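You operate a simulated robot arm through the tools that you are given. There is no shell and no other tool. Be economical: measure what you need, move in short steps, check, and stop when the job is done.

The job below is to be done with a simulated robot arm. You get a single attempt, and the scene is never put back.

TASK
Put the green mug on the tray, slide the tray back, wipe off the tea ring.
Fine: the tray ends at the wall side of the side table; use the pink cloth and put it back.

The check looks at the end state, three seconds after you hand in, the way a careful person would. Anything else that was tipped, shoved, dropped, spilled or broken makes it a failure. Flat cloth is picked up by pressing the open fingertips on it (5 to 10 N) and closing them slowly along it; thin cloth reads only 2 to 8 mm in the jaws.

THE ROBOT
A 6-joint arm with a two-finger parallel gripper, fixed in place. Base frame: the origin is at the foot of the arm, x ahead of it, y to its left, z up. Lengths are in mm, angles in degrees, forces in N, time in s.
With the tool pointing down near the work surface it reaches from about 100 to 760 mm from the base axis. Its first joint turns from -115.0 to 115.0 degrees. Payload 4.2 kg.
The tool frame sits at the grasp point between the pads (the TCP): z along the fingers, y along the line on which they close. The tips reach 23 mm beyond it. The gripper opens to 94 mm. The fingers are 38 mm wide and 10 mm thick; the gripper's body (54 by 96 mm) begins 39 mm behind the TCP.
Orientation is that of the tool frame in the base frame, as a unit quaternion [x, y, z, w]. With the fingers straight down and closing along the base's y, the tool's x points along the base's -x, its y along +y and its z along -z.

THE INTERFACE
- The arm moves only by the tool arm_command. Its argument "increments" is a list of rows, each an object (a shift or turn left out is 0, a gripper value left out holds the last) with "rotation": the turn, a rotation vector about the tool's x, y, z in rad, a list of three; "travel": the shift along the tool's x, y, z in mm, a list of three; "fingers": the opening, from 0 (shut) to 1 (fully open). In form: [{"rotation": [rx, ry, rz], "travel": [tx, ty, tz], "fingers": fingers}, ...]. A call has 1 to 20 rows; each row is the pose to reach, as a shift and turn from the pose commanded when the call began, along the tool's axes at that moment. Rows are played at 5 a second. More than 50 mm and 8.6 degrees between two rows, or a gripper value outside its range, and nothing of the call is played. Where a pose cannot be reached the arm comes as near as it can. A force on the tool above 40 N (or 10 N above the force at the start of the call, whichever is more), or a blocked arm, ends the call early, and 0.2 s more pass. Each finger travels about 108 mm/s and halts on what it meets, pressing with about 24 N; the grip force reading is that of the motor and also rises with nothing between the fingers. The clock runs only during rows and for 0.2 s after the last one: add rows that repeat a pose to give the fingers time. The reply holds the time, the measured pose of the TCP, the force on the tool along the base axes, the opening and the grip force, in the units named above and with some noise.
- Cameras (640 x 400 px; columns grow to the right, rows downward): "scene" is fixed at [399.6, 639.3, 1155.5]; the picture's right is [-0.98, -0.19, 0.00], its down [-0.13, 0.66, -0.74] and it looks along [0.14, -0.73, -0.67] (base axes); focal length 253 px, centre (320, 200). "wrist" rides on the gripper at [-39, 0, -44] in the tool frame; the picture's right is [0.00, -1.00, 0.00], its down [0.97, 0.00, -0.24] and it looks along [0.24, 0.00, 0.97] (tool axes); focal length 218 px, centre (320, 200). There is no depth. A picture from a camera that has moved, and an enlarged one, comes with that camera's place and axes in the base frame and with its lens. The place of the scene camera against the robot may be out by one fixed shift of up to 12 mm in any direction.
- grab_frame(camera): a new picture of that camera. No time passes.
- slide_trunk(by): slides the trunk up (or, below 0, down) by that many mm; the arm rides with it, the base frame stays. It gives what a move gives, with no picture.
- enlarge(camera, box): a new picture of the part [left, top, right, bottom] of that camera's present view, enlarged. No time passes.
- sign_off(): hands the job in; it is judged then, once.

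Go step by step. Nothing tells you positions but the pictures and the camera data: compare them with the known pose of the tool, close in by small moves and look again before you grip or let go. The budget is 120 turns and 76 pictures, counting those below and the enlarged ones. Unless the task says otherwise, let go and move clear before handing in, and close with one line.

The tools are called after "Emit:" as a command line: name --argument value ..., lists and objects as JSON in quotes. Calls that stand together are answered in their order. arm_command: Moves the arm, as the interface text tells. Its arguments: {"type":"object","properties":{"increments":{"type":"array","items":{"type":"object","properties":{"rotation":{"type":"array","items":{"type":"number"}},"travel":{"type":"array","items":{"type":"number"}},"fingers":{"type":"number"}}}}},"required":["increments"]} The other tools are called the same way: slide_trunk (by) slides the trunk up or down; grab_frame (camera) takes a picture; enlarge (camera, box) takes an enlarged picture of a part of a camera's view; sign_off () hands the job in.

At the start:

```text
time_s: 0.0
eef_pos: [438.3, -244.0, 880.6]
orientation: [0.0, 1.0, 0.0, 0.0]
wrist_force: [0.4, -0.4, -0.5]
finger_gap: 93.9
finger_force: 0.1
trunk travel left (down, up): [-718.0, 272.0]
```

scene: 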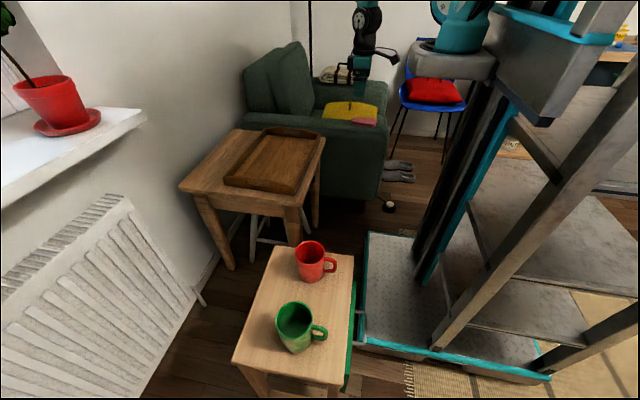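
wrist: 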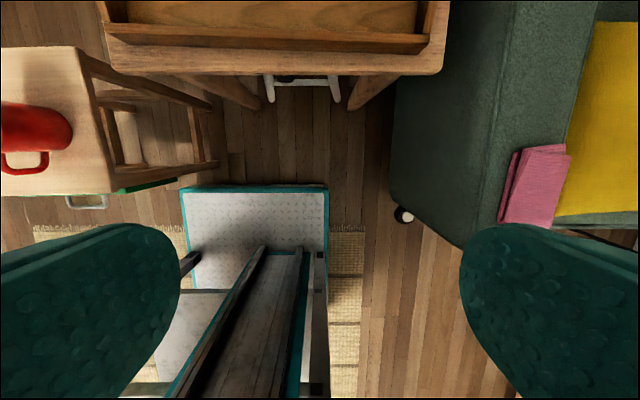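

I see a side table with a tray on it, a smaller table with a red and a green mug, and a pink cloth on the sofa's arm. I'll look closer at the parts first.

Emit:
enlarge --camera "scene" --box '[170, 110, 400, 254]'

Emit:
enlarge --camera "scene" --box '[210, 230, 400, 400]'

Emit:
enlarge --camera "wrist" --box '[440, 0, 640, 250]'

```text
2.78 times, centred on (285, 182) of scene
camera zoom: at [399.6, 639.3, 1155.5], right [-0.98, -0.19, 0.0], down [-0.13, 0.66, -0.74], along [0.14, -0.73, -0.67], focal length 702 px, centre (417, 250)
```

zoom: 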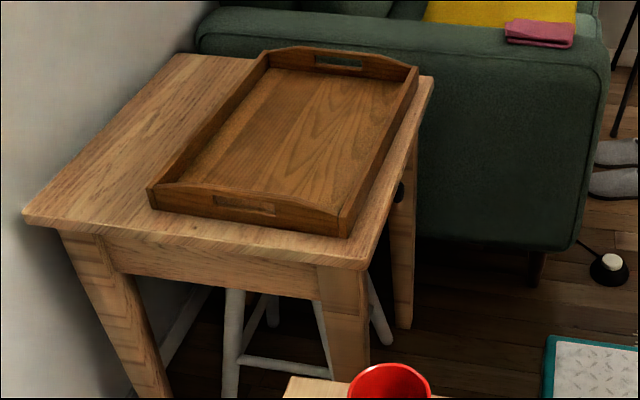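

```text
2.35 times, centred on (305, 315) of scene
camera zoom: at [399.6, 639.3, 1155.5], right [-0.98, -0.19, 0.0], down [-0.13, 0.66, -0.74], along [0.14, -0.73, -0.67], focal length 594 px, centre (355, -71)
```

zoom: 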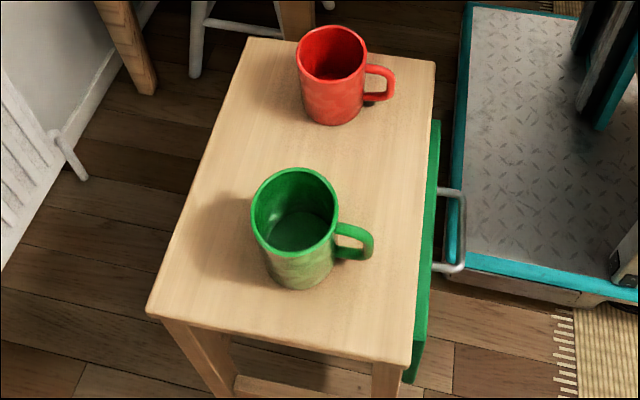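

```text
1.60 times, centred on (540, 125) of wrist
camera zoom: at [478.4, -246.0, 924.4], right [0.0, -1.0, 0.0], down [-0.97, 0.0, 0.24], along [-0.24, 0.0, -0.97], focal length 349 px, centre (-32, 320)
```

zoom: 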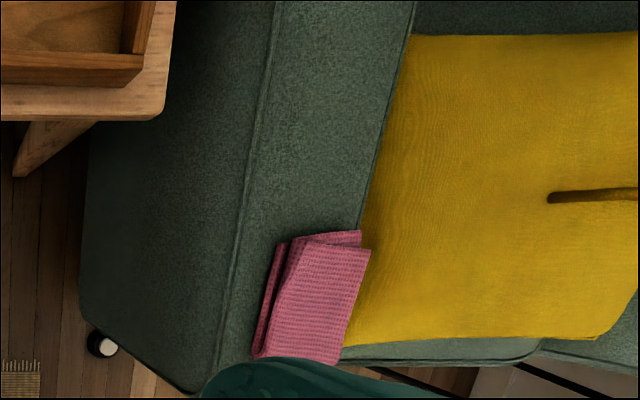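

The side table top works out at z≈582 (x 576..1036, y −418..57), and the tray sits near its front. The small table is at z≈500, with the green mug at about (497, 419) and its handle toward −x. I'll go above the mug and look.

Emit:
arm_command --increments '[{"travel": [0, 45, 0]}, {"travel": [-5, 90, 5]}, {"travel": [-10, 135, 15]}, {"travel": [-15, 180, 25]}, {"travel": [-20, 225, 35]}, {"travel": [-25, 270, 45]}, {"travel": [-30, 315, 55]}, {"travel": [-35, 360, 65]}, {"travel": [-40, 405, 75]}, {"travel": [-45, 450, 85]}, {"travel": [-50, 495, 95]}, {"travel": [-55, 540, 105]}, {"travel": [-58, 585, 115]}, {"travel": [-58, 625, 125]}, {"travel": [-58, 663, 130]}, {"travel": [-58, 663, 130]}]'

Emit:
grab_frame --camera "wrist"

Emit:
grab_frame --camera "scene"

```text
time_s: 3.4
eef_pos: [498.8, 413.7, 751.8]
orientation: [0.0, 1.0, 0.0, 0.0]
wrist_force: [0.0, -0.1, 0.5]
finger_gap: 94.0
finger_force: 0.0
out of reach, approached as far as the arm can: row 1, 2, 3, 4
trunk travel left (down, up): [-718.0, 272.0]
```

```text
70 pictures are left
camera wrist: at [537.5, 413.9, 796.2], right [0.0, -1.0, 0.0], down [-0.97, 0.0, 0.24], along [-0.24, 0.0, -0.97], focal length 218 px, centre (320, 200)
```

wrist: 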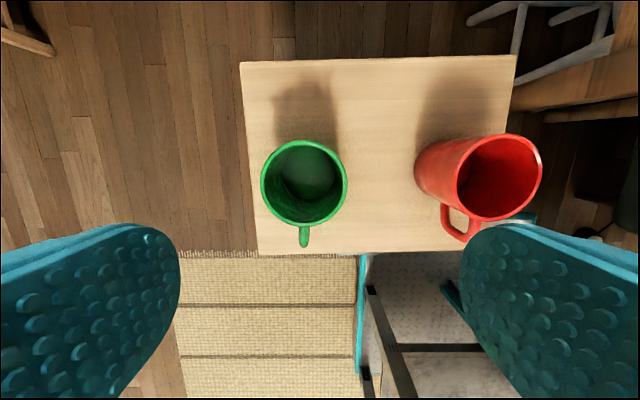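

```text
69 pictures are left
```

scene: 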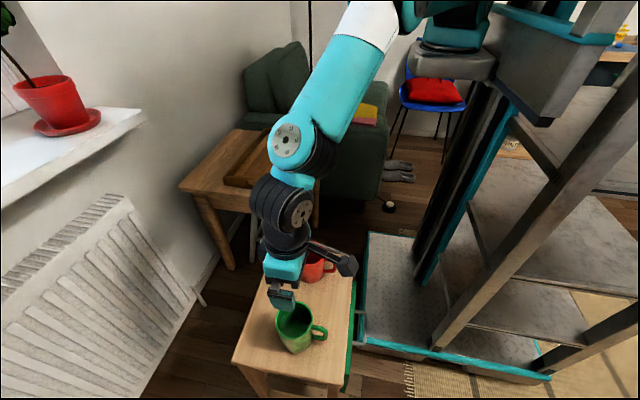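

The mug rim is about 80 mm across, centred near (504, 429), with the handle straight toward −x, so closing along y suits. I'll align, come lower and look again.

Emit:
arm_command --increments '[{"travel": [-3, 7, 20]}, {"travel": [-5, 14, 60]}, {"travel": [-5, 14, 100]}, {"travel": [-5, 14, 100]}, {"travel": [-5, 14, 100]}]'

Emit:
grab_frame --camera "wrist"

```text
time_s: 4.6
eef_pos: [501.8, 429.8, 652.4]
orientation: [0.001, 1.0, 0.0, 0.001]
wrist_force: [-0.8, 0.1, -0.2]
finger_gap: 94.0
finger_force: 0.0
trunk travel left (down, up): [-718.0, 272.0]
```

```text
68 pictures are left
camera wrist: at [541.5, 428.8, 695.3], right [0.0, -1.0, 0.0], down [-0.97, 0.0, 0.24], along [-0.24, 0.0, -0.97], focal length 218 px, centre (320, 200)
```

wrist: 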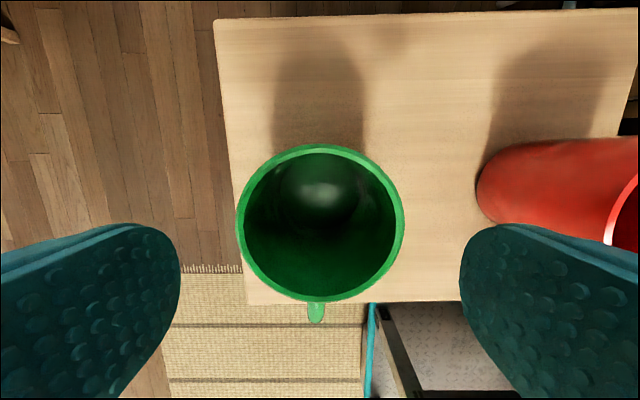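

Rim centre is (505, 429), top z≈595, diameter ≈82, and I'm centred on it. I'll descend straight to z≈566.

Emit:
arm_command --increments '[{"travel": [-3, -1, 15]}, {"travel": [-3, -1, 30]}, {"travel": [-3, -1, 45]}, {"travel": [-3, -1, 60]}, {"travel": [-3, -1, 75]}, {"travel": [-3, -1, 85]}, {"travel": [-3, -1, 85]}]'

Emit:
grab_frame --camera "wrist"

Emit:
enlarge --camera "scene" --box '[210, 230, 400, 400]'

```text
time_s: 5.6
eef_pos: [494.8, 416.4, 617.4]
orientation: [-0.002, 1.0, 0.011, 0.005]
wrist_force: [-3.7, -0.3, 14.1]
finger_gap: 94.0
finger_force: 0.1
out of reach, approached as far as the arm can: row 1, 2, 3, 4
trunk travel left (down, up): [-718.0, 272.0]
stopped in row 4: the force on the tool passed its limit (the readings are from after the stop); the commanded pose is now the measured one
```

```text
67 pictures are left
camera wrist: at [534.0, 416.0, 662.7], right [0.0, -1.0, -0.02], down [-0.97, -0.01, 0.23], along [-0.23, 0.02, -0.97], focal length 218 px, centre (320, 200)
```

wrist: 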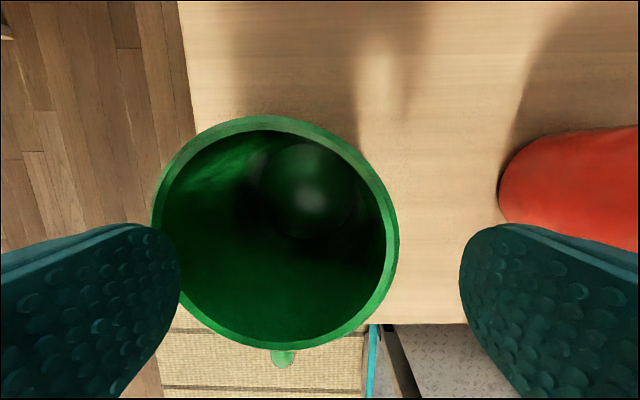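

```text
2.35 times, centred on (305, 315) of scene
camera zoom: at [399.6, 639.3, 1155.5], right [-0.98, -0.19, 0.0], down [-0.13, 0.66, -0.74], along [0.14, -0.73, -0.67], focal length 594 px, centre (355, -71)
```

zoom: 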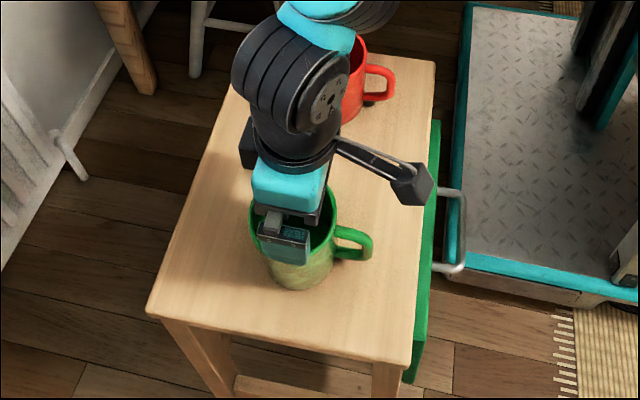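

The arm ran out of downward reach, and a finger leaned lightly on the rim. I'll lift clear and then lower the trunk so the arm works higher relative to its shoulder.

Emit:
arm_command --increments '[{"travel": [0, 3, -10]}, {"travel": [0, 5, -40]}, {"travel": [0, 10, -80]}, {"travel": [0, 10, -120]}, {"travel": [0, 10, -160]}, {"travel": [0, 10, -180]}, {"travel": [0, 10, -180]}]'

Emit:
slide_trunk --by -120

Emit:
grab_frame --camera "wrist"

```text
time_s: 7.2
eef_pos: [493.5, 421.8, 795.5]
orientation: [-0.003, 1.0, 0.008, 0.004]
wrist_force: [0.1, 0.2, -0.8]
finger_gap: 93.9
finger_force: 0.0
trunk travel left (down, up): [-718.0, 272.0]
```

```text
time_s: 8.7
eef_pos: [492.1, 421.6, 675.4]
orientation: [-0.002, 1.0, 0.009, 0.004]
wrist_force: [0.0, -0.3, -0.6]
finger_gap: 93.9
finger_force: 0.0
trunk travel left (down, up): [-598.0, 392.0]
```

```text
65 pictures are left
camera wrist: at [531.5, 420.9, 720.0], right [0.0, -1.0, -0.02], down [-0.97, -0.01, 0.23], along [-0.23, 0.02, -0.97], focal length 218 px, centre (320, 200)
```

wrist: 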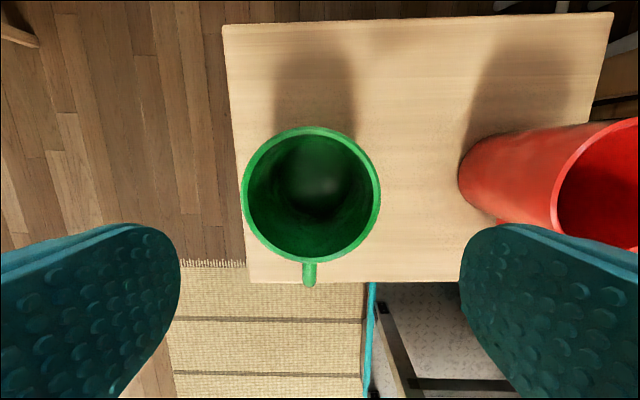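

The mug is unmoved at (504, 429). I'll raise the arm, lower the trunk a bit more and straighten the tool.

Emit:
arm_command --increments '[{"travel": [-6, 4, -40], "rotation": [0.018, 0.008, 0.004]}, {"travel": [-12, 8, -80], "rotation": [0.018, 0.008, 0.004]}, {"travel": [-12, 8, -120], "rotation": [0.018, 0.008, 0.004]}, {"travel": [-12, 8, -130], "rotation": [0.018, 0.008, 0.004]}, {"travel": [-12, 8, -130], "rotation": [0.018, 0.008, 0.004]}]'

Emit:
slide_trunk --by -150

Emit:
grab_frame --camera "wrist"

```text
time_s: 9.9
eef_pos: [503.6, 425.2, 805.1]
orientation: [0.001, 1.0, 0.0, 0.0]
wrist_force: [0.9, 0.0, -0.2]
finger_gap: 93.7
finger_force: 0.1
trunk travel left (down, up): [-598.0, 392.0]
```

```text
time_s: 11.6
eef_pos: [504.8, 425.6, 655.3]
orientation: [0.001, 1.0, -0.001, 0.0]
wrist_force: [0.7, -0.2, 0.7]
finger_gap: 93.9
finger_force: 0.1
trunk travel left (down, up): [-448.0, 542.0]
```

```text
64 pictures are left
camera wrist: at [543.5, 425.2, 699.7], right [0.0, -1.0, 0.0], down [-0.97, 0.0, 0.24], along [-0.24, 0.0, -0.97], focal length 218 px, centre (320, 200)
```

wrist: 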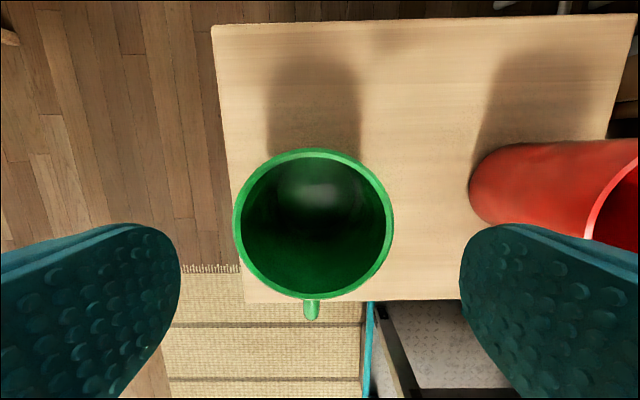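

Centre reads (505, 429). I'll descend part way to verify alignment.

Emit:
arm_command --increments '[{"travel": [0, 3.3, 0]}, {"travel": [0, 3.3, 15]}, {"travel": [0, 3.3, 29]}, {"travel": [0, 3.3, 29]}]'

Emit:
grab_frame --camera "wrist"

```text
time_s: 12.6
eef_pos: [504.4, 427.4, 626.3]
orientation: [0.002, 1.0, 0.0, -0.001]
wrist_force: [-0.2, -0.8, 0.2]
finger_gap: 94.0
finger_force: 0.0
trunk travel left (down, up): [-448.0, 542.0]
```

```text
63 pictures are left
camera wrist: at [544.0, 427.7, 670.9], right [0.0, -1.0, 0.0], down [-0.97, 0.0, 0.24], along [-0.24, 0.0, -0.97], focal length 218 px, centre (320, 200)
```

wrist: 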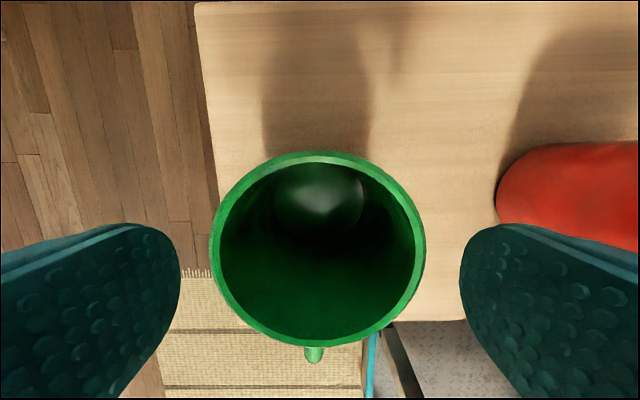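

Aligned within about 1 mm. Descending the rest and closing.

Emit:
arm_command --increments '[{"travel": [0, 1.2, 10]}, {"travel": [0, 1.2, 20]}, {"travel": [0, 1.2, 30]}, {"travel": [0, 1.2, 40]}, {"travel": [0, 1.2, 50]}, {"travel": [0, 1.2, 60]}, {"travel": [0, 1.2, 60]}]'

```text
time_s: 14.2
eef_pos: [503.3, 429.9, 565.2]
orientation: [0.0, 1.0, -0.001, -0.001]
wrist_force: [0.6, 0.4, -0.4]
finger_gap: 94.1
finger_force: 0.1
trunk travel left (down, up): [-448.0, 542.0]
```

The fingers are down around the mug with no contact. Closing slowly and lifting a little.

Emit:
arm_command --increments '[{"fingers": 0.95}, {"fingers": 0.9}, {"fingers": 0.87}, {"fingers": 0.84}, {"fingers": 0.8}, {"fingers": 0.8}]'

```text
time_s: 15.6
eef_pos: [504.1, 430.3, 565.1]
orientation: [0.001, 1.0, -0.001, 0.0]
wrist_force: [0.3, -0.8, 0.2]
finger_gap: 81.2
finger_force: 23.8
trunk travel left (down, up): [-448.0, 542.0]
```

The mug is gripped (81 mm). Lifting it well clear of the red mug.

Emit:
arm_command --increments '[{"travel": [0, 0, -15]}, {"travel": [0, 0, -45]}, {"travel": [0, 0, -80]}, {"travel": [0, 0, -120]}, {"travel": [0, 0, -160]}, {"travel": [0, 0, -195]}, {"travel": [0, 0, -195]}]'

Emit:
grab_frame --camera "scene"

```text
time_s: 17.2
eef_pos: [503.2, 430.8, 762.8]
orientation: [0.001, 1.0, 0.0, -0.001]
wrist_force: [-1.1, -0.2, -0.7]
finger_gap: 75.2
finger_force: 0.0
trunk travel left (down, up): [-448.0, 542.0]
```

```text
62 pictures are left
```

scene: 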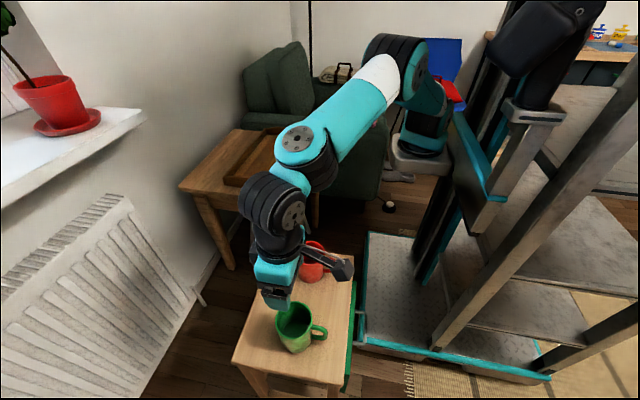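

The mug slipped out of the grip; it seems to still stand. Checking it.

Emit:
grab_frame --camera "wrist"

Emit:
enlarge --camera "scene" --box '[210, 230, 400, 400]'

```text
61 pictures are left
camera wrist: at [543.4, 429.2, 806.7], right [0.0, -1.0, 0.0], down [-0.97, 0.0, 0.24], along [-0.24, 0.0, -0.97], focal length 218 px, centre (320, 200)
```

wrist: 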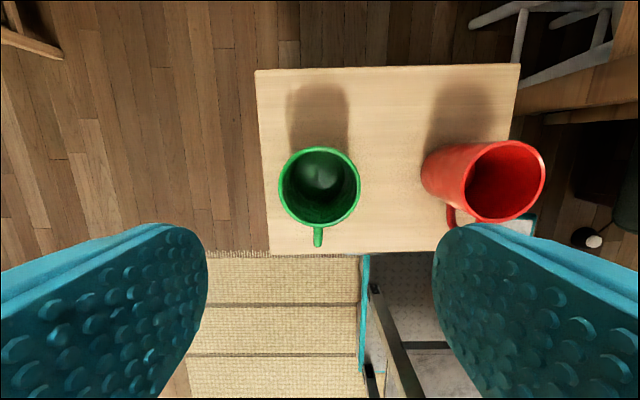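

```text
2.35 times, centred on (305, 315) of scene
camera zoom: at [399.6, 639.3, 1155.5], right [-0.98, -0.19, 0.0], down [-0.13, 0.66, -0.74], along [0.14, -0.73, -0.67], focal length 594 px, centre (355, -71)
```

zoom: 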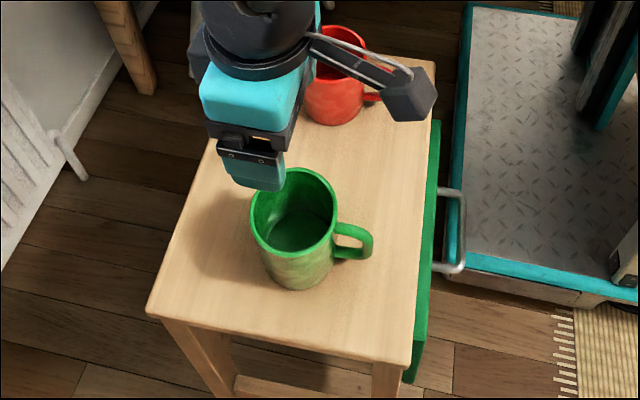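

The mug still stands upright in its place. I'll go back down, close fully commanded this time, and test with a small slow lift.

Emit:
arm_command --increments '[{"travel": [-1, 0, 0], "fingers": 1.0}, {"travel": [-1, -1, 40], "fingers": 1.0}, {"travel": [-1, -1, 80]}, {"travel": [-1, -1, 120]}, {"travel": [-1, -1, 135]}, {"travel": [-1, -1, 135]}]'

Emit:
grab_frame --camera "wrist"

```text
time_s: 18.6
eef_pos: [504.2, 429.0, 623.7]
orientation: [0.0, 1.0, -0.001, -0.002]
wrist_force: [1.1, -0.3, -0.5]
finger_gap: 94.0
finger_force: 0.0
trunk travel left (down, up): [-448.0, 542.0]
```

```text
59 pictures are left
camera wrist: at [543.7, 429.1, 667.7], right [0.0, -1.0, 0.0], down [-0.97, 0.0, 0.24], along [-0.24, 0.0, -0.97], focal length 218 px, centre (320, 200)
```

wrist: 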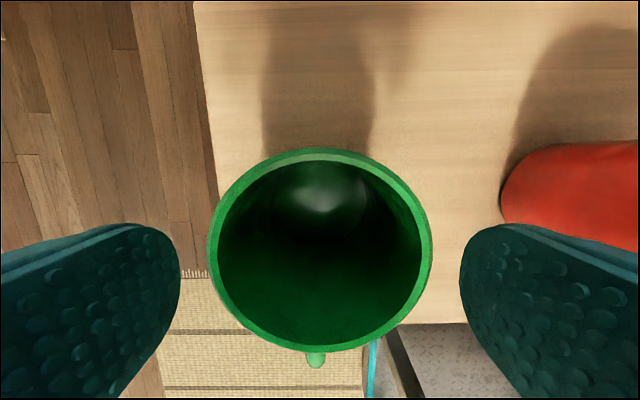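

Centred. Descending, gripping with a full close command, then a 10 mm slow test lift.

Emit:
arm_command --increments '[{"travel": [-2, 0, 12]}, {"travel": [-2, 0, 24]}, {"travel": [-2, 0, 36]}, {"travel": [-2, 0, 48]}, {"travel": [-2, 0, 60]}, {"travel": [-2, 0, 60]}, {"travel": [-2, 0, 60], "fingers": 0.9}, {"travel": [-2, 0, 60], "fingers": 0.85}, {"travel": [-2, 0, 60], "fingers": 0.5}, {"travel": [-2, 0, 60], "fingers": 0.0}, {"travel": [-2, 0, 60], "fingers": 0.0}, {"travel": [-2, 0, 60], "fingers": 0.0}, {"travel": [-2, 0, 57], "fingers": 0.0}, {"travel": [-2, 0, 54], "fingers": 0.0}, {"travel": [-2, 0, 50], "fingers": 0.0}, {"travel": [-2, 0, 50], "fingers": 0.0}]'

Emit:
enlarge --camera "scene" --box '[210, 230, 400, 400]'

```text
time_s: 22.0
eef_pos: [508.0, 428.2, 575.4]
orientation: [0.001, 1.0, -0.001, -0.002]
wrist_force: [1.4, 1.1, -3.5]
finger_gap: 81.1
finger_force: 24.5
trunk travel left (down, up): [-448.0, 542.0]
```

```text
2.35 times, centred on (305, 315) of scene
camera zoom: at [399.6, 639.3, 1155.5], right [-0.98, -0.19, 0.0], down [-0.13, 0.66, -0.74], along [0.14, -0.73, -0.67], focal length 594 px, centre (355, -71)
```

zoom: 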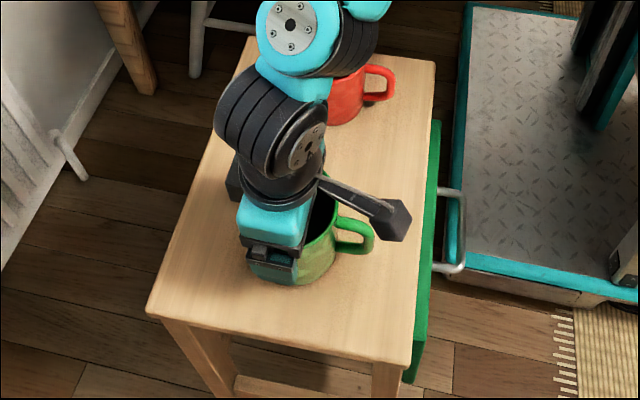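

The wrist carries about 3.5 N, so the mug has lifted. Continuing gently upward.

Emit:
arm_command --increments '[{"travel": [0, 0, -6]}, {"travel": [0, 0, -15]}, {"travel": [0, 0, -27]}, {"travel": [0, 0, -42]}, {"travel": [0, 0, -57]}, {"travel": [0, 0, -72]}, {"travel": [0, 0, -87]}, {"travel": [0, 0, -102]}, {"travel": [0, 0, -117]}, {"travel": [0, 0, -132]}, {"travel": [0, 0, -145]}, {"travel": [0, 0, -152]}, {"travel": [0, 0, -155]}, {"travel": [0, 0, -155]}]'

Emit:
enlarge --camera "scene" --box '[210, 230, 400, 400]'

```text
time_s: 25.0
eef_pos: [507.1, 427.6, 731.9]
orientation: [0.001, 1.0, -0.001, -0.001]
wrist_force: [0.1, -0.7, -3.2]
finger_gap: 81.1
finger_force: 24.4
trunk travel left (down, up): [-448.0, 542.0]
```

```text
2.35 times, centred on (305, 315) of scene
camera zoom: at [399.6, 639.3, 1155.5], right [-0.98, -0.19, 0.0], down [-0.13, 0.66, -0.74], along [0.14, -0.73, -0.67], focal length 594 px, centre (355, -71)
```

zoom: 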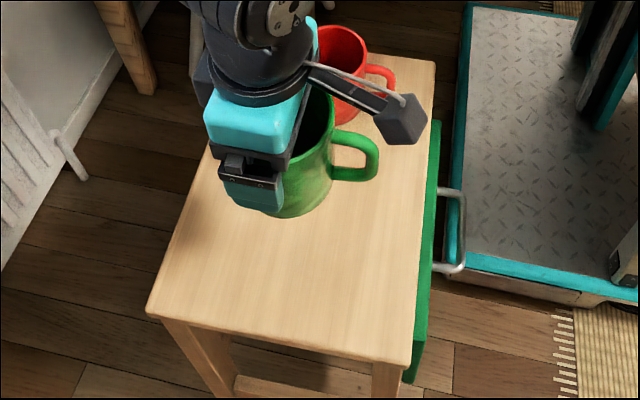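

Held firmly, and no ring on the small table, so the ring is likely under the tray. Carrying the mug over toward the tray.

Emit:
arm_command --increments '[{"travel": [-3, -10, 0]}, {"travel": [-10, -30, 0]}, {"travel": [-20, -60, -3]}, {"travel": [-31, -92, -6]}, {"travel": [-42, -124, -9]}, {"travel": [-53, -156, -12]}, {"travel": [-64, -188, -15]}, {"travel": [-75, -220, -18]}, {"travel": [-86, -252, -18]}, {"travel": [-97, -284, -18]}, {"travel": [-108, -316, -18]}, {"travel": [-119, -348, -18]}, {"travel": [-130, -380, -18]}, {"travel": [-141, -412, -18]}, {"travel": [-152, -444, -18]}, {"travel": [-163, -476, -18]}, {"travel": [-173, -506, -18]}, {"travel": [-180, -528, -18]}, {"travel": [-183, -538, -18]}, {"travel": [-183, -538, -18]}]'

Emit:
grab_frame --camera "scene"

Emit:
grab_frame --camera "wrist"

```text
time_s: 29.2
eef_pos: [690.1, -106.3, 751.1]
orientation: [0.0, 1.0, -0.001, -0.001]
wrist_force: [0.6, 0.2, -2.8]
finger_gap: 81.4
finger_force: 23.8
trunk travel left (down, up): [-448.0, 542.0]
```

```text
56 pictures are left
```

scene: 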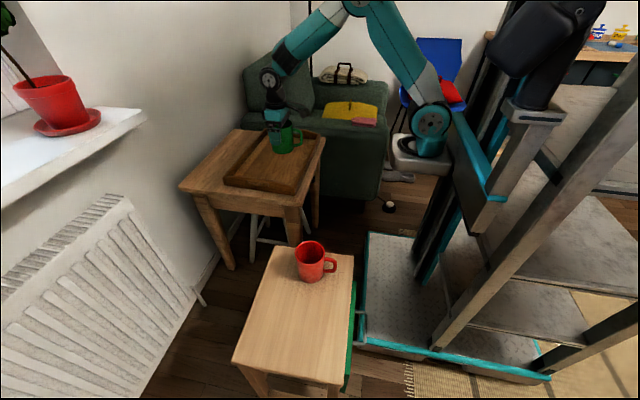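

```text
55 pictures are left
camera wrist: at [729.1, -106.6, 796.2], right [0.0, -1.0, 0.0], down [-0.97, 0.0, 0.24], along [-0.24, 0.0, -0.97], focal length 218 px, centre (320, 200)
```

wrist: 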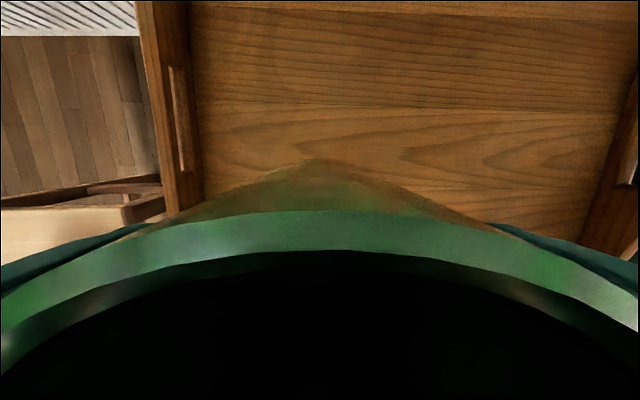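

The mug is above the tray; tray interior spans y≈−369..3. I'll shift to x≈730 so the handle clears the front wall, then descend part-way.

Emit:
arm_command --increments '[{"travel": [-15, 0, 0]}, {"travel": [-30, 0, 10]}, {"travel": [-40, 0, 25]}, {"travel": [-40, 0, 45]}, {"travel": [-40, 0, 65]}, {"travel": [-40, 0, 65]}]'

Emit:
enlarge --camera "scene" --box '[170, 90, 400, 234]'

```text
time_s: 30.6
eef_pos: [728.7, -109.6, 685.2]
orientation: [0.001, 1.0, -0.001, -0.001]
wrist_force: [0.9, -0.9, -3.1]
finger_gap: 81.3
finger_force: 24.1
trunk travel left (down, up): [-448.0, 542.0]
```

```text
2.78 times, centred on (285, 162) of scene
camera zoom: at [399.6, 639.3, 1155.5], right [-0.98, -0.19, 0.0], down [-0.13, 0.66, -0.74], along [0.14, -0.73, -0.67], focal length 702 px, centre (417, 306)
```

zoom: 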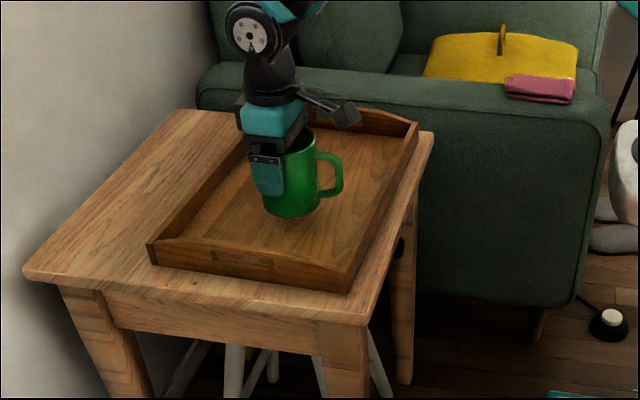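

Now descending slowly to contact.

Emit:
arm_command --increments '[{"travel": [0, 0, 6]}, {"travel": [0, 0, 12]}, {"travel": [0, 0, 18]}, {"travel": [0, 0, 23]}, {"travel": [0, 0, 23]}]'

Emit:
arm_command --increments '[{"travel": [0, 0, 1.5]}, {"travel": [0, 0, 3]}, {"travel": [0, 0, 3]}]'

```text
time_s: 31.8
eef_pos: [729.2, -109.8, 663.3]
orientation: [0.001, 1.0, -0.001, -0.001]
wrist_force: [0.0, 0.2, -3.9]
finger_gap: 81.1
finger_force: 24.0
trunk travel left (down, up): [-448.0, 542.0]
```

```text
time_s: 32.6
eef_pos: [729.4, -110.5, 660.4]
orientation: [0.001, 1.0, -0.001, -0.001]
wrist_force: [-0.4, -0.4, -2.6]
finger_gap: 81.5
finger_force: 24.2
trunk travel left (down, up): [-448.0, 542.0]
```

Emit:
arm_command --increments '[{"travel": [0, 0, 1]}, {"travel": [0, 0, 2]}, {"travel": [0, 0, 3]}, {"travel": [0, 0, 3]}]'

Emit:
enlarge --camera "scene" --box '[230, 110, 350, 190]'

```text
time_s: 33.6
eef_pos: [729.1, -110.1, 656.3]
orientation: [0.0, 1.0, 0.0, -0.001]
wrist_force: [0.0, 0.4, -2.6]
finger_gap: 81.2
finger_force: 23.7
trunk travel left (down, up): [-448.0, 542.0]
```

```text
5.00 times, centred on (290, 150) of scene
camera zoom: at [399.6, 639.3, 1155.5], right [-0.98, -0.19, 0.0], down [-0.13, 0.66, -0.74], along [0.14, -0.73, -0.67], focal length 1263 px, centre (470, 450)
```

zoom: 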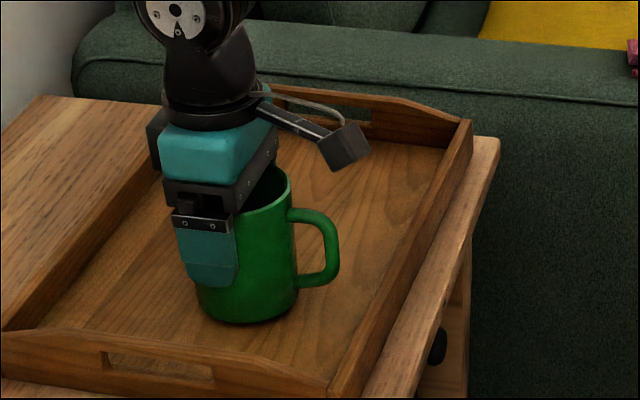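

Close to the floor, but still carrying the full weight. Continuing in small steps.

Emit:
arm_command --increments '[{"travel": [0, 0, 1]}, {"travel": [0, 0, 2]}, {"travel": [0, 0, 2]}]'

Emit:
arm_command --increments '[{"travel": [0, 0, 1]}, {"travel": [0, 0, 2]}, {"travel": [0, 0, 2]}]'

```text
time_s: 34.4
eef_pos: [729.0, -109.9, 654.7]
orientation: [0.001, 1.0, -0.001, -0.001]
wrist_force: [-0.4, 0.3, -2.7]
finger_gap: 81.2
finger_force: 23.8
trunk travel left (down, up): [-448.0, 542.0]
```

```text
time_s: 35.2
eef_pos: [729.4, -110.2, 654.9]
orientation: [0.0, 1.0, 0.0, 0.001]
wrist_force: [-2.0, -0.6, 18.8]
finger_gap: 80.9
finger_force: 24.0
trunk travel left (down, up): [-448.0, 542.0]
```

Contact is made. I'll relieve the pressure, open, and rise straight up.

Emit:
arm_command --increments '[{"travel": [0, 0, -1.5], "fingers": 0.0}, {"travel": [0, 0, -1.5], "fingers": 0.86}, {"travel": [0, 0, -1.5], "fingers": 0.93}, {"travel": [0, 0, -1.5], "fingers": 1.0}, {"travel": [0, 0, -1.5], "fingers": 1.0}, {"travel": [0, 0, -15]}, {"travel": [0, 0, -35]}, {"travel": [0, 0, -60]}, {"travel": [0, 0, -90]}, {"travel": [0, 0, -120]}, {"travel": [40, 0, -140]}, {"travel": [80, 0, -150]}, {"travel": [80, 0, -150]}]'

Emit:
grab_frame --camera "wrist"

Emit:
enlarge --camera "scene" --box '[170, 90, 400, 234]'

```text
time_s: 38.0
eef_pos: [647.6, -106.0, 803.1]
orientation: [0.001, 1.0, -0.001, -0.001]
wrist_force: [0.7, -0.2, 0.7]
finger_gap: 94.0
finger_force: 0.2
trunk travel left (down, up): [-448.0, 542.0]
```

```text
52 pictures are left
camera wrist: at [687.8, -107.5, 847.3], right [0.0, -1.0, 0.0], down [-0.97, 0.0, 0.24], along [-0.24, 0.0, -0.97], focal length 218 px, centre (320, 200)
```

wrist: 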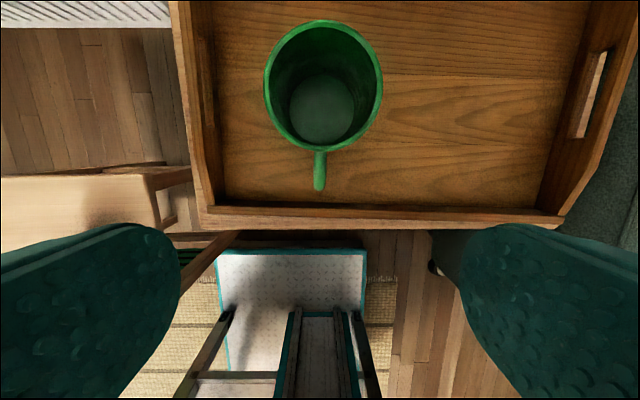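

```text
2.78 times, centred on (285, 162) of scene
camera zoom: at [399.6, 639.3, 1155.5], right [-0.98, -0.19, 0.0], down [-0.13, 0.66, -0.74], along [0.14, -0.73, -0.67], focal length 702 px, centre (417, 306)
```

zoom: 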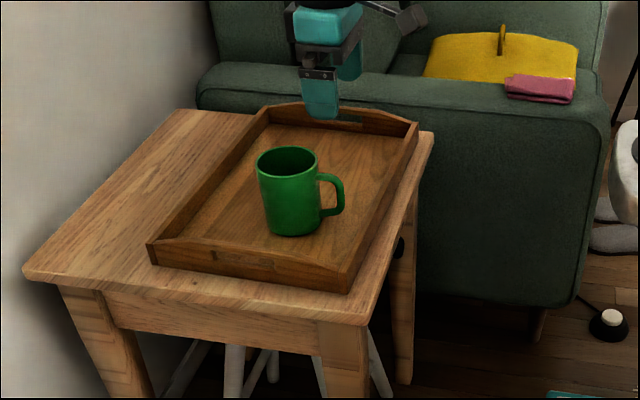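

The mug stands well on the tray. Next I'll push the tray's front wall near its friction centre (y≈−168) with closed, forward-tilted fingers. First I move in front of the table and turn the gripper 90°.

Emit:
arm_command --increments '[{"travel": [20, -5, 0], "rotation": [0, 0, 0.131], "fingers": 0}, {"travel": [40, -10, 0], "rotation": [0, 0, 0.262]}, {"travel": [60, -20, 0], "rotation": [0, 0, 0.393]}, {"travel": [80, -30, 0], "rotation": [0, 0, 0.524]}, {"travel": [100, -40, 0], "rotation": [0, 0, 0.654]}, {"travel": [118, -50, 10], "rotation": [0, 0, 0.785]}, {"travel": [118, -62, 25], "rotation": [0, 0, 0.916]}, {"travel": [118, -62, 40], "rotation": [0, 0, 1.047]}, {"travel": [118, -62, 55], "rotation": [0, 0, 1.178]}, {"travel": [118, -62, 70], "rotation": [0, 0, 1.309]}, {"travel": [118, -62, 85], "rotation": [0, 0, 1.44]}, {"travel": [118, -62, 103], "rotation": [0, 0, 1.5708]}, {"travel": [118, -62, 103], "rotation": [0, 0, 1.5708]}]'

Emit:
arm_command --increments '[{"rotation": [-0.13, 0, 0]}, {"rotation": [-0.26, 0, 0]}, {"rotation": [-0.39, 0, 0]}, {"rotation": [-0.5236, 0, 0]}, {"rotation": [-0.5236, 0, 0]}]'

Emit:
enlarge --camera "scene" --box '[170, 90, 400, 234]'

Emit:
grab_frame --camera "wrist"

```text
time_s: 40.8
eef_pos: [530.1, -171.8, 699.6]
orientation: [0.708, 0.706, -0.001, 0.0]
wrist_force: [0.5, -0.2, -0.1]
finger_gap: 0.0
finger_force: 24.5
trunk travel left (down, up): [-448.0, 542.0]
```

```text
time_s: 42.0
eef_pos: [567.4, -182.7, 700.1]
orientation: [0.683, 0.683, 0.183, 0.184]
wrist_force: [0.0, 0.7, -0.8]
finger_gap: 0.0
finger_force: 24.1
out of reach, approached as far as the arm can: row 3, 4, 5
trunk travel left (down, up): [-448.0, 542.0]
```

```text
2.78 times, centred on (285, 162) of scene
camera zoom: at [399.6, 639.3, 1155.5], right [-0.98, -0.19, 0.0], down [-0.13, 0.66, -0.74], along [0.14, -0.73, -0.67], focal length 702 px, centre (417, 306)
```

zoom: 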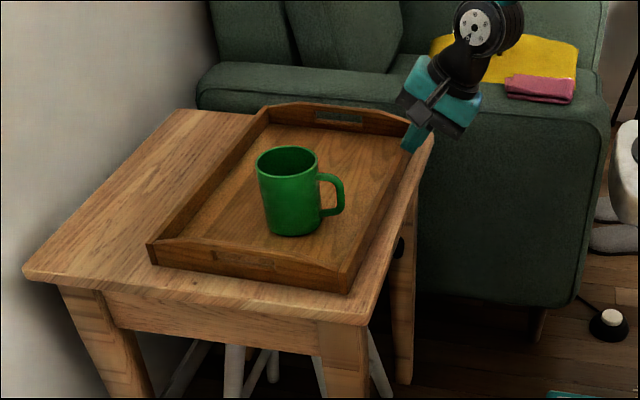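

```text
49 pictures are left
camera wrist: at [545.7, -222.5, 738.0], right [-0.87, 0.0, -0.5], down [-0.12, 0.97, 0.21], along [0.49, 0.24, -0.84], focal length 218 px, centre (320, 200)
```

wrist: 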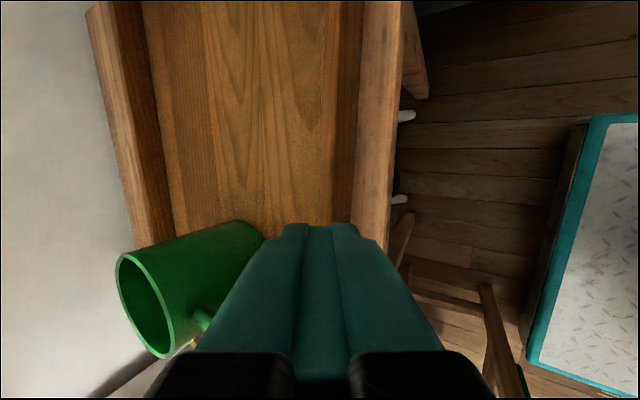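

The arm was too folded for 30° tilt. I'll go back to 15° and re-read the pose.

Emit:
arm_command --increments '[{"rotation": [0.13, 0, 0]}, {"rotation": [0.262, 0, 0]}, {"rotation": [0.262, 0, 0]}]'

```text
time_s: 42.8
eef_pos: [566.9, -184.3, 699.0]
orientation: [0.701, 0.701, 0.091, 0.093]
wrist_force: [-0.2, 0.9, -1.2]
finger_gap: 0.0
finger_force: 24.0
trunk travel left (down, up): [-448.0, 542.0]
```

Descending in front of the tray wall to about z=612, y≈−168.

Emit:
arm_command --increments '[{"travel": [16, -5, 20]}, {"travel": [16, -10, 40]}, {"travel": [16, -15, 60]}, {"travel": [16, -19, 74]}, {"travel": [16, -21, 82]}, {"travel": [16, -21, 82]}]'

Emit:
enlarge --camera "scene" --box '[250, 110, 370, 190]'

Emit:
grab_frame --camera "wrist"

```text
time_s: 44.2
eef_pos: [567.3, -166.3, 615.6]
orientation: [0.701, 0.701, 0.091, 0.093]
wrist_force: [-0.3, 0.3, 0.2]
finger_gap: 0.3
finger_force: 24.1
trunk travel left (down, up): [-448.0, 542.0]
```

```text
5.00 times, centred on (310, 150) of scene
camera zoom: at [399.6, 639.3, 1155.5], right [-0.98, -0.19, 0.0], down [-0.13, 0.66, -0.74], along [0.14, -0.73, -0.67], focal length 1263 px, centre (370, 450)
```

zoom: 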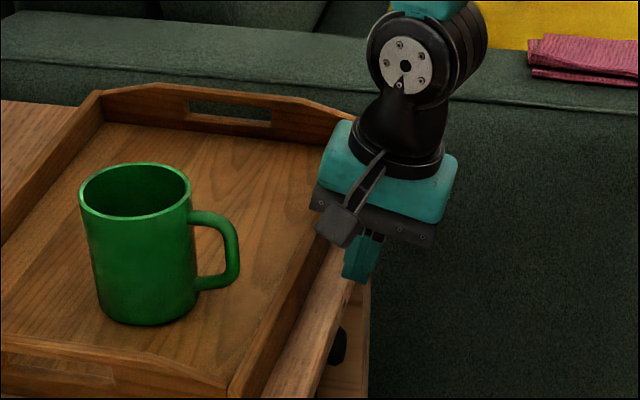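

```text
47 pictures are left
camera wrist: at [555.9, -206.1, 657.4], right [-0.97, 0.0, -0.26], down [-0.06, 0.97, 0.23], along [0.25, 0.24, -0.94], focal length 218 px, centre (320, 200)
```

wrist: 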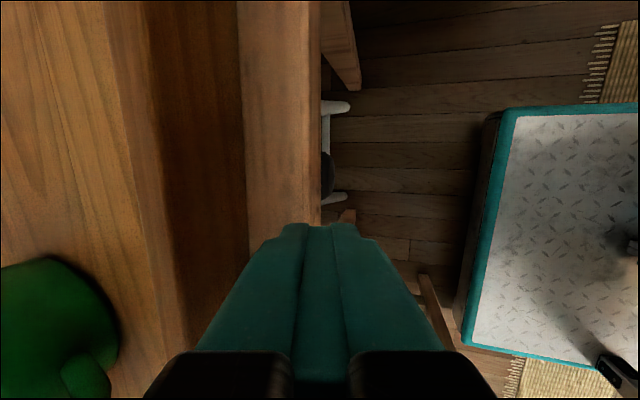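

The fingers are just above the table edge, ~20 mm before the wall (x≈606). I'll push forward slowly and check the yaw.

Emit:
arm_command --increments '[{"travel": [0, 5.8, 1.6]}, {"travel": [0, 11.6, 3.1]}, {"travel": [0, 17.4, 4.7]}, {"travel": [0, 22.2, 5.9]}, {"travel": [0, 27, 7.2]}, {"travel": [0, 31.9, 8.5]}, {"travel": [0, 36.7, 9.8]}, {"travel": [0, 41.5, 11.1]}, {"travel": [0, 46.4, 12.4]}, {"travel": [0, 51.2, 13.7]}, {"travel": [0, 56, 15]}, {"travel": [0, 60.9, 16.3]}, {"travel": [0, 60.9, 16.3]}]'

Emit:
enlarge --camera "scene" --box '[170, 90, 400, 234]'

Emit:
grab_frame --camera "wrist"

```text
time_s: 47.0
eef_pos: [632.0, -166.9, 614.8]
orientation: [0.702, 0.701, 0.091, 0.092]
wrist_force: [-3.3, -0.6, -1.5]
finger_gap: 0.0
finger_force: 23.8
trunk travel left (down, up): [-448.0, 542.0]
```

```text
2.78 times, centred on (285, 162) of scene
camera zoom: at [399.6, 639.3, 1155.5], right [-0.98, -0.19, 0.0], down [-0.13, 0.66, -0.74], along [0.14, -0.73, -0.67], focal length 702 px, centre (417, 306)
```

zoom: 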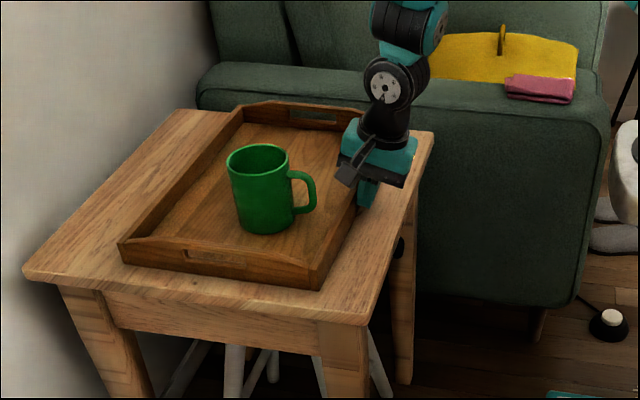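

```text
45 pictures are left
camera wrist: at [621.1, -205.9, 657.7], right [-0.97, 0.0, -0.26], down [-0.06, 0.97, 0.23], along [0.25, 0.24, -0.94], focal length 218 px, centre (320, 200)
```

wrist: 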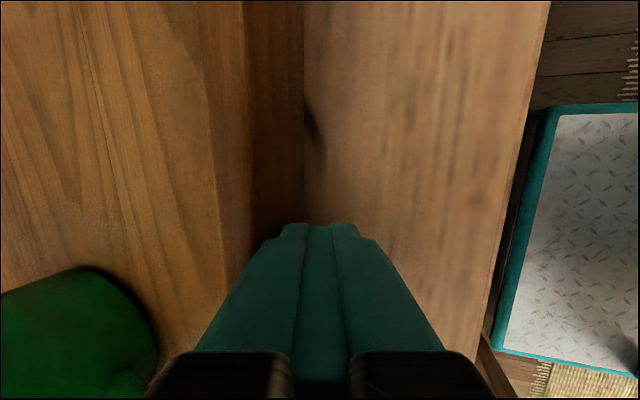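

The tray slides straight, and part of a dark ring is showing under it. Continuing the push.

Emit:
arm_command --increments '[{"travel": [0, 4.8, 1.3]}, {"travel": [0, 9.7, 2.6]}, {"travel": [0, 14.5, 3.9]}, {"travel": [0, 19.3, 5.2]}, {"travel": [0, 24.1, 6.5]}, {"travel": [0, 29, 7.8]}, {"travel": [0, 33.8, 9.1]}, {"travel": [0, 38.6, 10.4]}, {"travel": [0, 43.5, 11.7]}, {"travel": [0, 48.3, 13]}, {"travel": [0, 53.1, 14.3]}, {"travel": [0, 58, 15.6]}, {"travel": [0, 58, 15.6]}]'

Emit:
enlarge --camera "scene" --box '[170, 90, 400, 234]'

Emit:
grab_frame --camera "wrist"

```text
time_s: 49.8
eef_pos: [690.6, -167.4, 614.4]
orientation: [0.702, 0.7, 0.091, 0.093]
wrist_force: [-1.5, -0.2, -2.2]
finger_gap: 0.1
finger_force: 23.6
trunk travel left (down, up): [-448.0, 542.0]
```

```text
2.78 times, centred on (285, 162) of scene
camera zoom: at [399.6, 639.3, 1155.5], right [-0.98, -0.19, 0.0], down [-0.13, 0.66, -0.74], along [0.14, -0.73, -0.67], focal length 702 px, centre (417, 306)
```

zoom: 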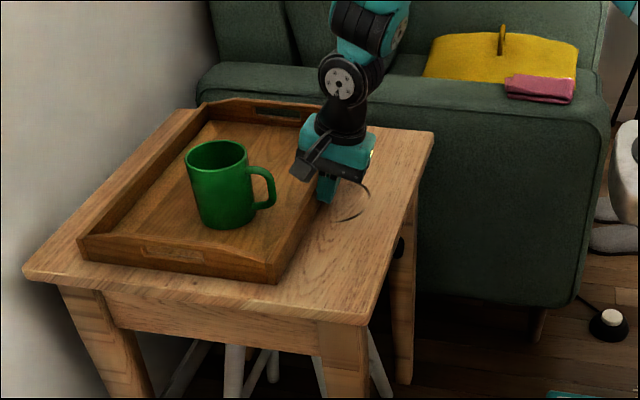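

```text
43 pictures are left
camera wrist: at [679.9, -207.1, 657.4], right [-0.97, 0.0, -0.26], down [-0.06, 0.97, 0.23], along [0.25, 0.24, -0.94], focal length 218 px, centre (320, 200)
```

wrist: 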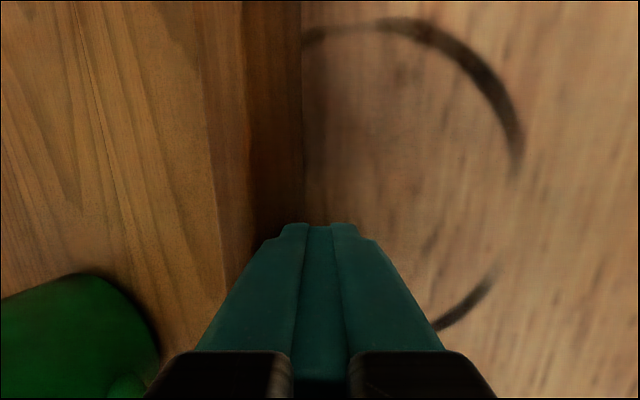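

The tea ring is now mostly uncovered (x≈645–720, y≈−180). Another 50 mm.

Emit:
arm_command --increments '[{"travel": [0, 4.8, 1.3]}, {"travel": [0, 9.7, 2.6]}, {"travel": [0, 14.5, 3.9]}, {"travel": [0, 19.3, 5.2]}, {"travel": [0, 24.1, 6.5]}, {"travel": [0, 29, 7.8]}, {"travel": [0, 33.8, 9.1]}, {"travel": [0, 38.6, 10.4]}, {"travel": [0, 43.5, 11.7]}, {"travel": [0, 48.3, 13]}, {"travel": [0, 48.3, 13]}]'

Emit:
enlarge --camera "scene" --box '[170, 90, 400, 234]'

```text
time_s: 52.2
eef_pos: [741.3, -168.2, 615.9]
orientation: [0.701, 0.701, 0.091, 0.093]
wrist_force: [-4.1, 1.6, 1.5]
finger_gap: 0.3
finger_force: 24.1
trunk travel left (down, up): [-448.0, 542.0]
```

```text
2.78 times, centred on (285, 162) of scene
camera zoom: at [399.6, 639.3, 1155.5], right [-0.98, -0.19, 0.0], down [-0.13, 0.66, -0.74], along [0.14, -0.73, -0.67], focal length 702 px, centre (417, 306)
```

zoom: 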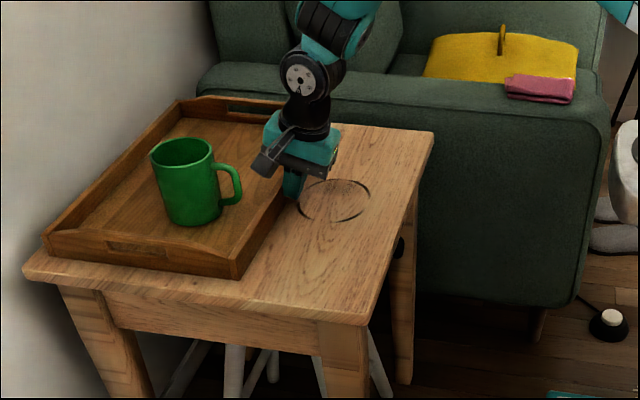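

The whole ring is uncovered, and the tray is about 15 mm from the back edge. I'll nudge it about 10 mm more, then retreat.

Emit:
arm_command --increments '[{"travel": [0, 2.9, 0.8]}, {"travel": [0, 5.8, 1.6]}, {"travel": [0, 8.7, 2.3]}, {"travel": [0, 10, 2.7]}, {"travel": [0, 10, 2.7]}]'

Emit:
enlarge --camera "scene" --box '[170, 110, 290, 190]'

```text
time_s: 53.4
eef_pos: [750.4, -168.1, 613.7]
orientation: [0.702, 0.7, 0.091, 0.093]
wrist_force: [-5.8, -2.3, 5.4]
finger_gap: 0.0
finger_force: 24.2
trunk travel left (down, up): [-448.0, 542.0]
```

```text
5.00 times, centred on (230, 150) of scene
camera zoom: at [399.6, 639.3, 1155.5], right [-0.98, -0.19, 0.0], down [-0.13, 0.66, -0.74], along [0.14, -0.73, -0.67], focal length 1263 px, centre (770, 450)
```

zoom: 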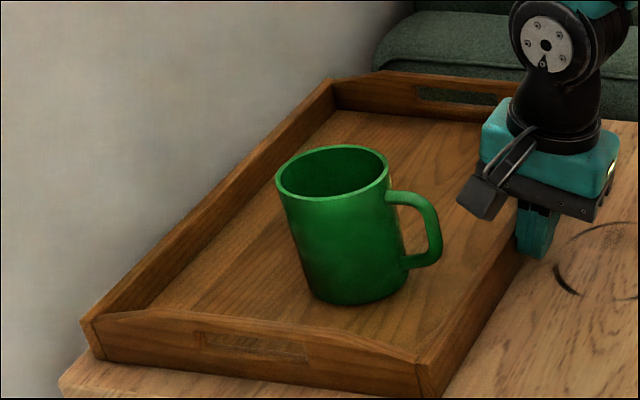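

The tray is back against the wall side with the mug upright. Retreating, rising and straightening the tool.

Emit:
arm_command --increments '[{"travel": [0, -9.7, -2.6]}, {"travel": [0, -24, -6.5]}, {"travel": [0, -16, -36]}, {"travel": [0, -6, -75]}, {"travel": [0, 4, -112], "rotation": [0.1, 0, 0]}, {"travel": [0, 12, -140], "rotation": [0.2, 0, 0]}, {"travel": [0, 12, -140], "rotation": [0.265, 0, 0]}, {"travel": [0, 12, -140], "rotation": [0.265, 0, 0]}]'

Emit:
grab_frame --camera "wrist"

```text
time_s: 55.2
eef_pos: [729.2, -167.8, 752.4]
orientation: [0.708, 0.706, -0.002, -0.002]
wrist_force: [0.4, 0.6, -0.4]
finger_gap: 0.3
finger_force: 23.4
trunk travel left (down, up): [-448.0, 542.0]
```

```text
40 pictures are left
camera wrist: at [729.9, -207.0, 798.0], right [-1.0, 0.0, 0.01], down [0.0, 0.97, 0.24], along [0.0, 0.24, -0.97], focal length 218 px, centre (320, 200)
```

wrist: 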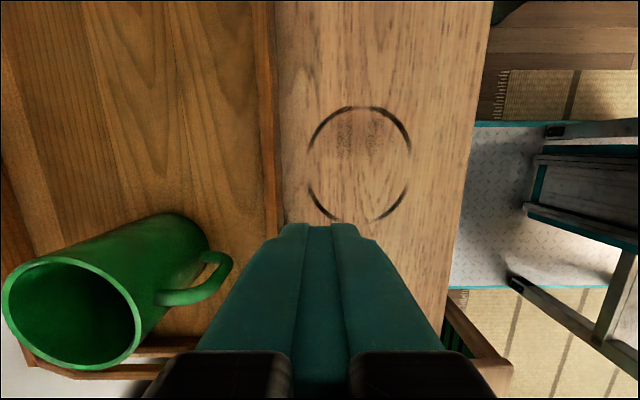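

The ring is centred near (691, −188), about 105 mm across. Now over to the pink cloth, estimated at (413, −575, 605) on the sofa arm.

Emit:
arm_command --increments '[{"travel": [-15, -12, 0]}, {"travel": [-45, -36, 0]}, {"travel": [-75, -60, 0]}, {"travel": [-105, -85, 0]}, {"travel": [-135, -109, 0]}, {"travel": [-165, -133, 0]}, {"travel": [-195, -157, 0]}, {"travel": [-225, -181, 0]}, {"travel": [-255, -205, 0]}, {"travel": [-285, -230, 0]}, {"travel": [-315, -254, 0]}, {"travel": [-345, -278, 0]}, {"travel": [-375, -302, 0]}, {"travel": [-392, -316, 0]}, {"travel": [-392, -316, 0]}]'

Emit:
grab_frame --camera "wrist"

Emit:
enlarge --camera "scene" --box '[300, 60, 420, 140]'

```text
time_s: 58.4
eef_pos: [409.5, -562.1, 755.8]
orientation: [0.707, 0.707, -0.002, -0.001]
wrist_force: [0.1, -0.4, 0.1]
finger_gap: 0.0
finger_force: 23.7
trunk travel left (down, up): [-448.0, 542.0]
```

```text
39 pictures are left
camera wrist: at [410.7, -601.7, 800.1], right [-1.0, 0.0, 0.0], down [0.0, 0.97, 0.24], along [0.0, 0.24, -0.97], focal length 218 px, centre (320, 200)
```

wrist: 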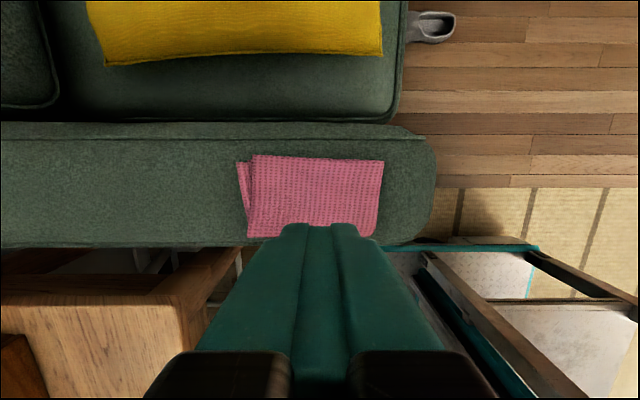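

```text
5.00 times, centred on (360, 100) of scene
camera zoom: at [399.6, 639.3, 1155.5], right [-0.98, -0.19, 0.0], down [-0.13, 0.66, -0.74], along [0.14, -0.73, -0.67], focal length 1263 px, centre (120, 700)
```

zoom: 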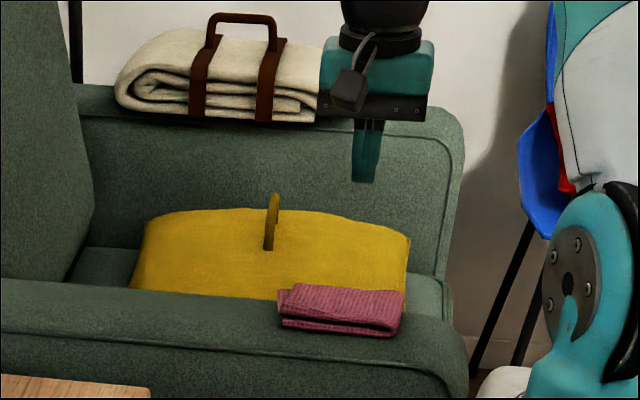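

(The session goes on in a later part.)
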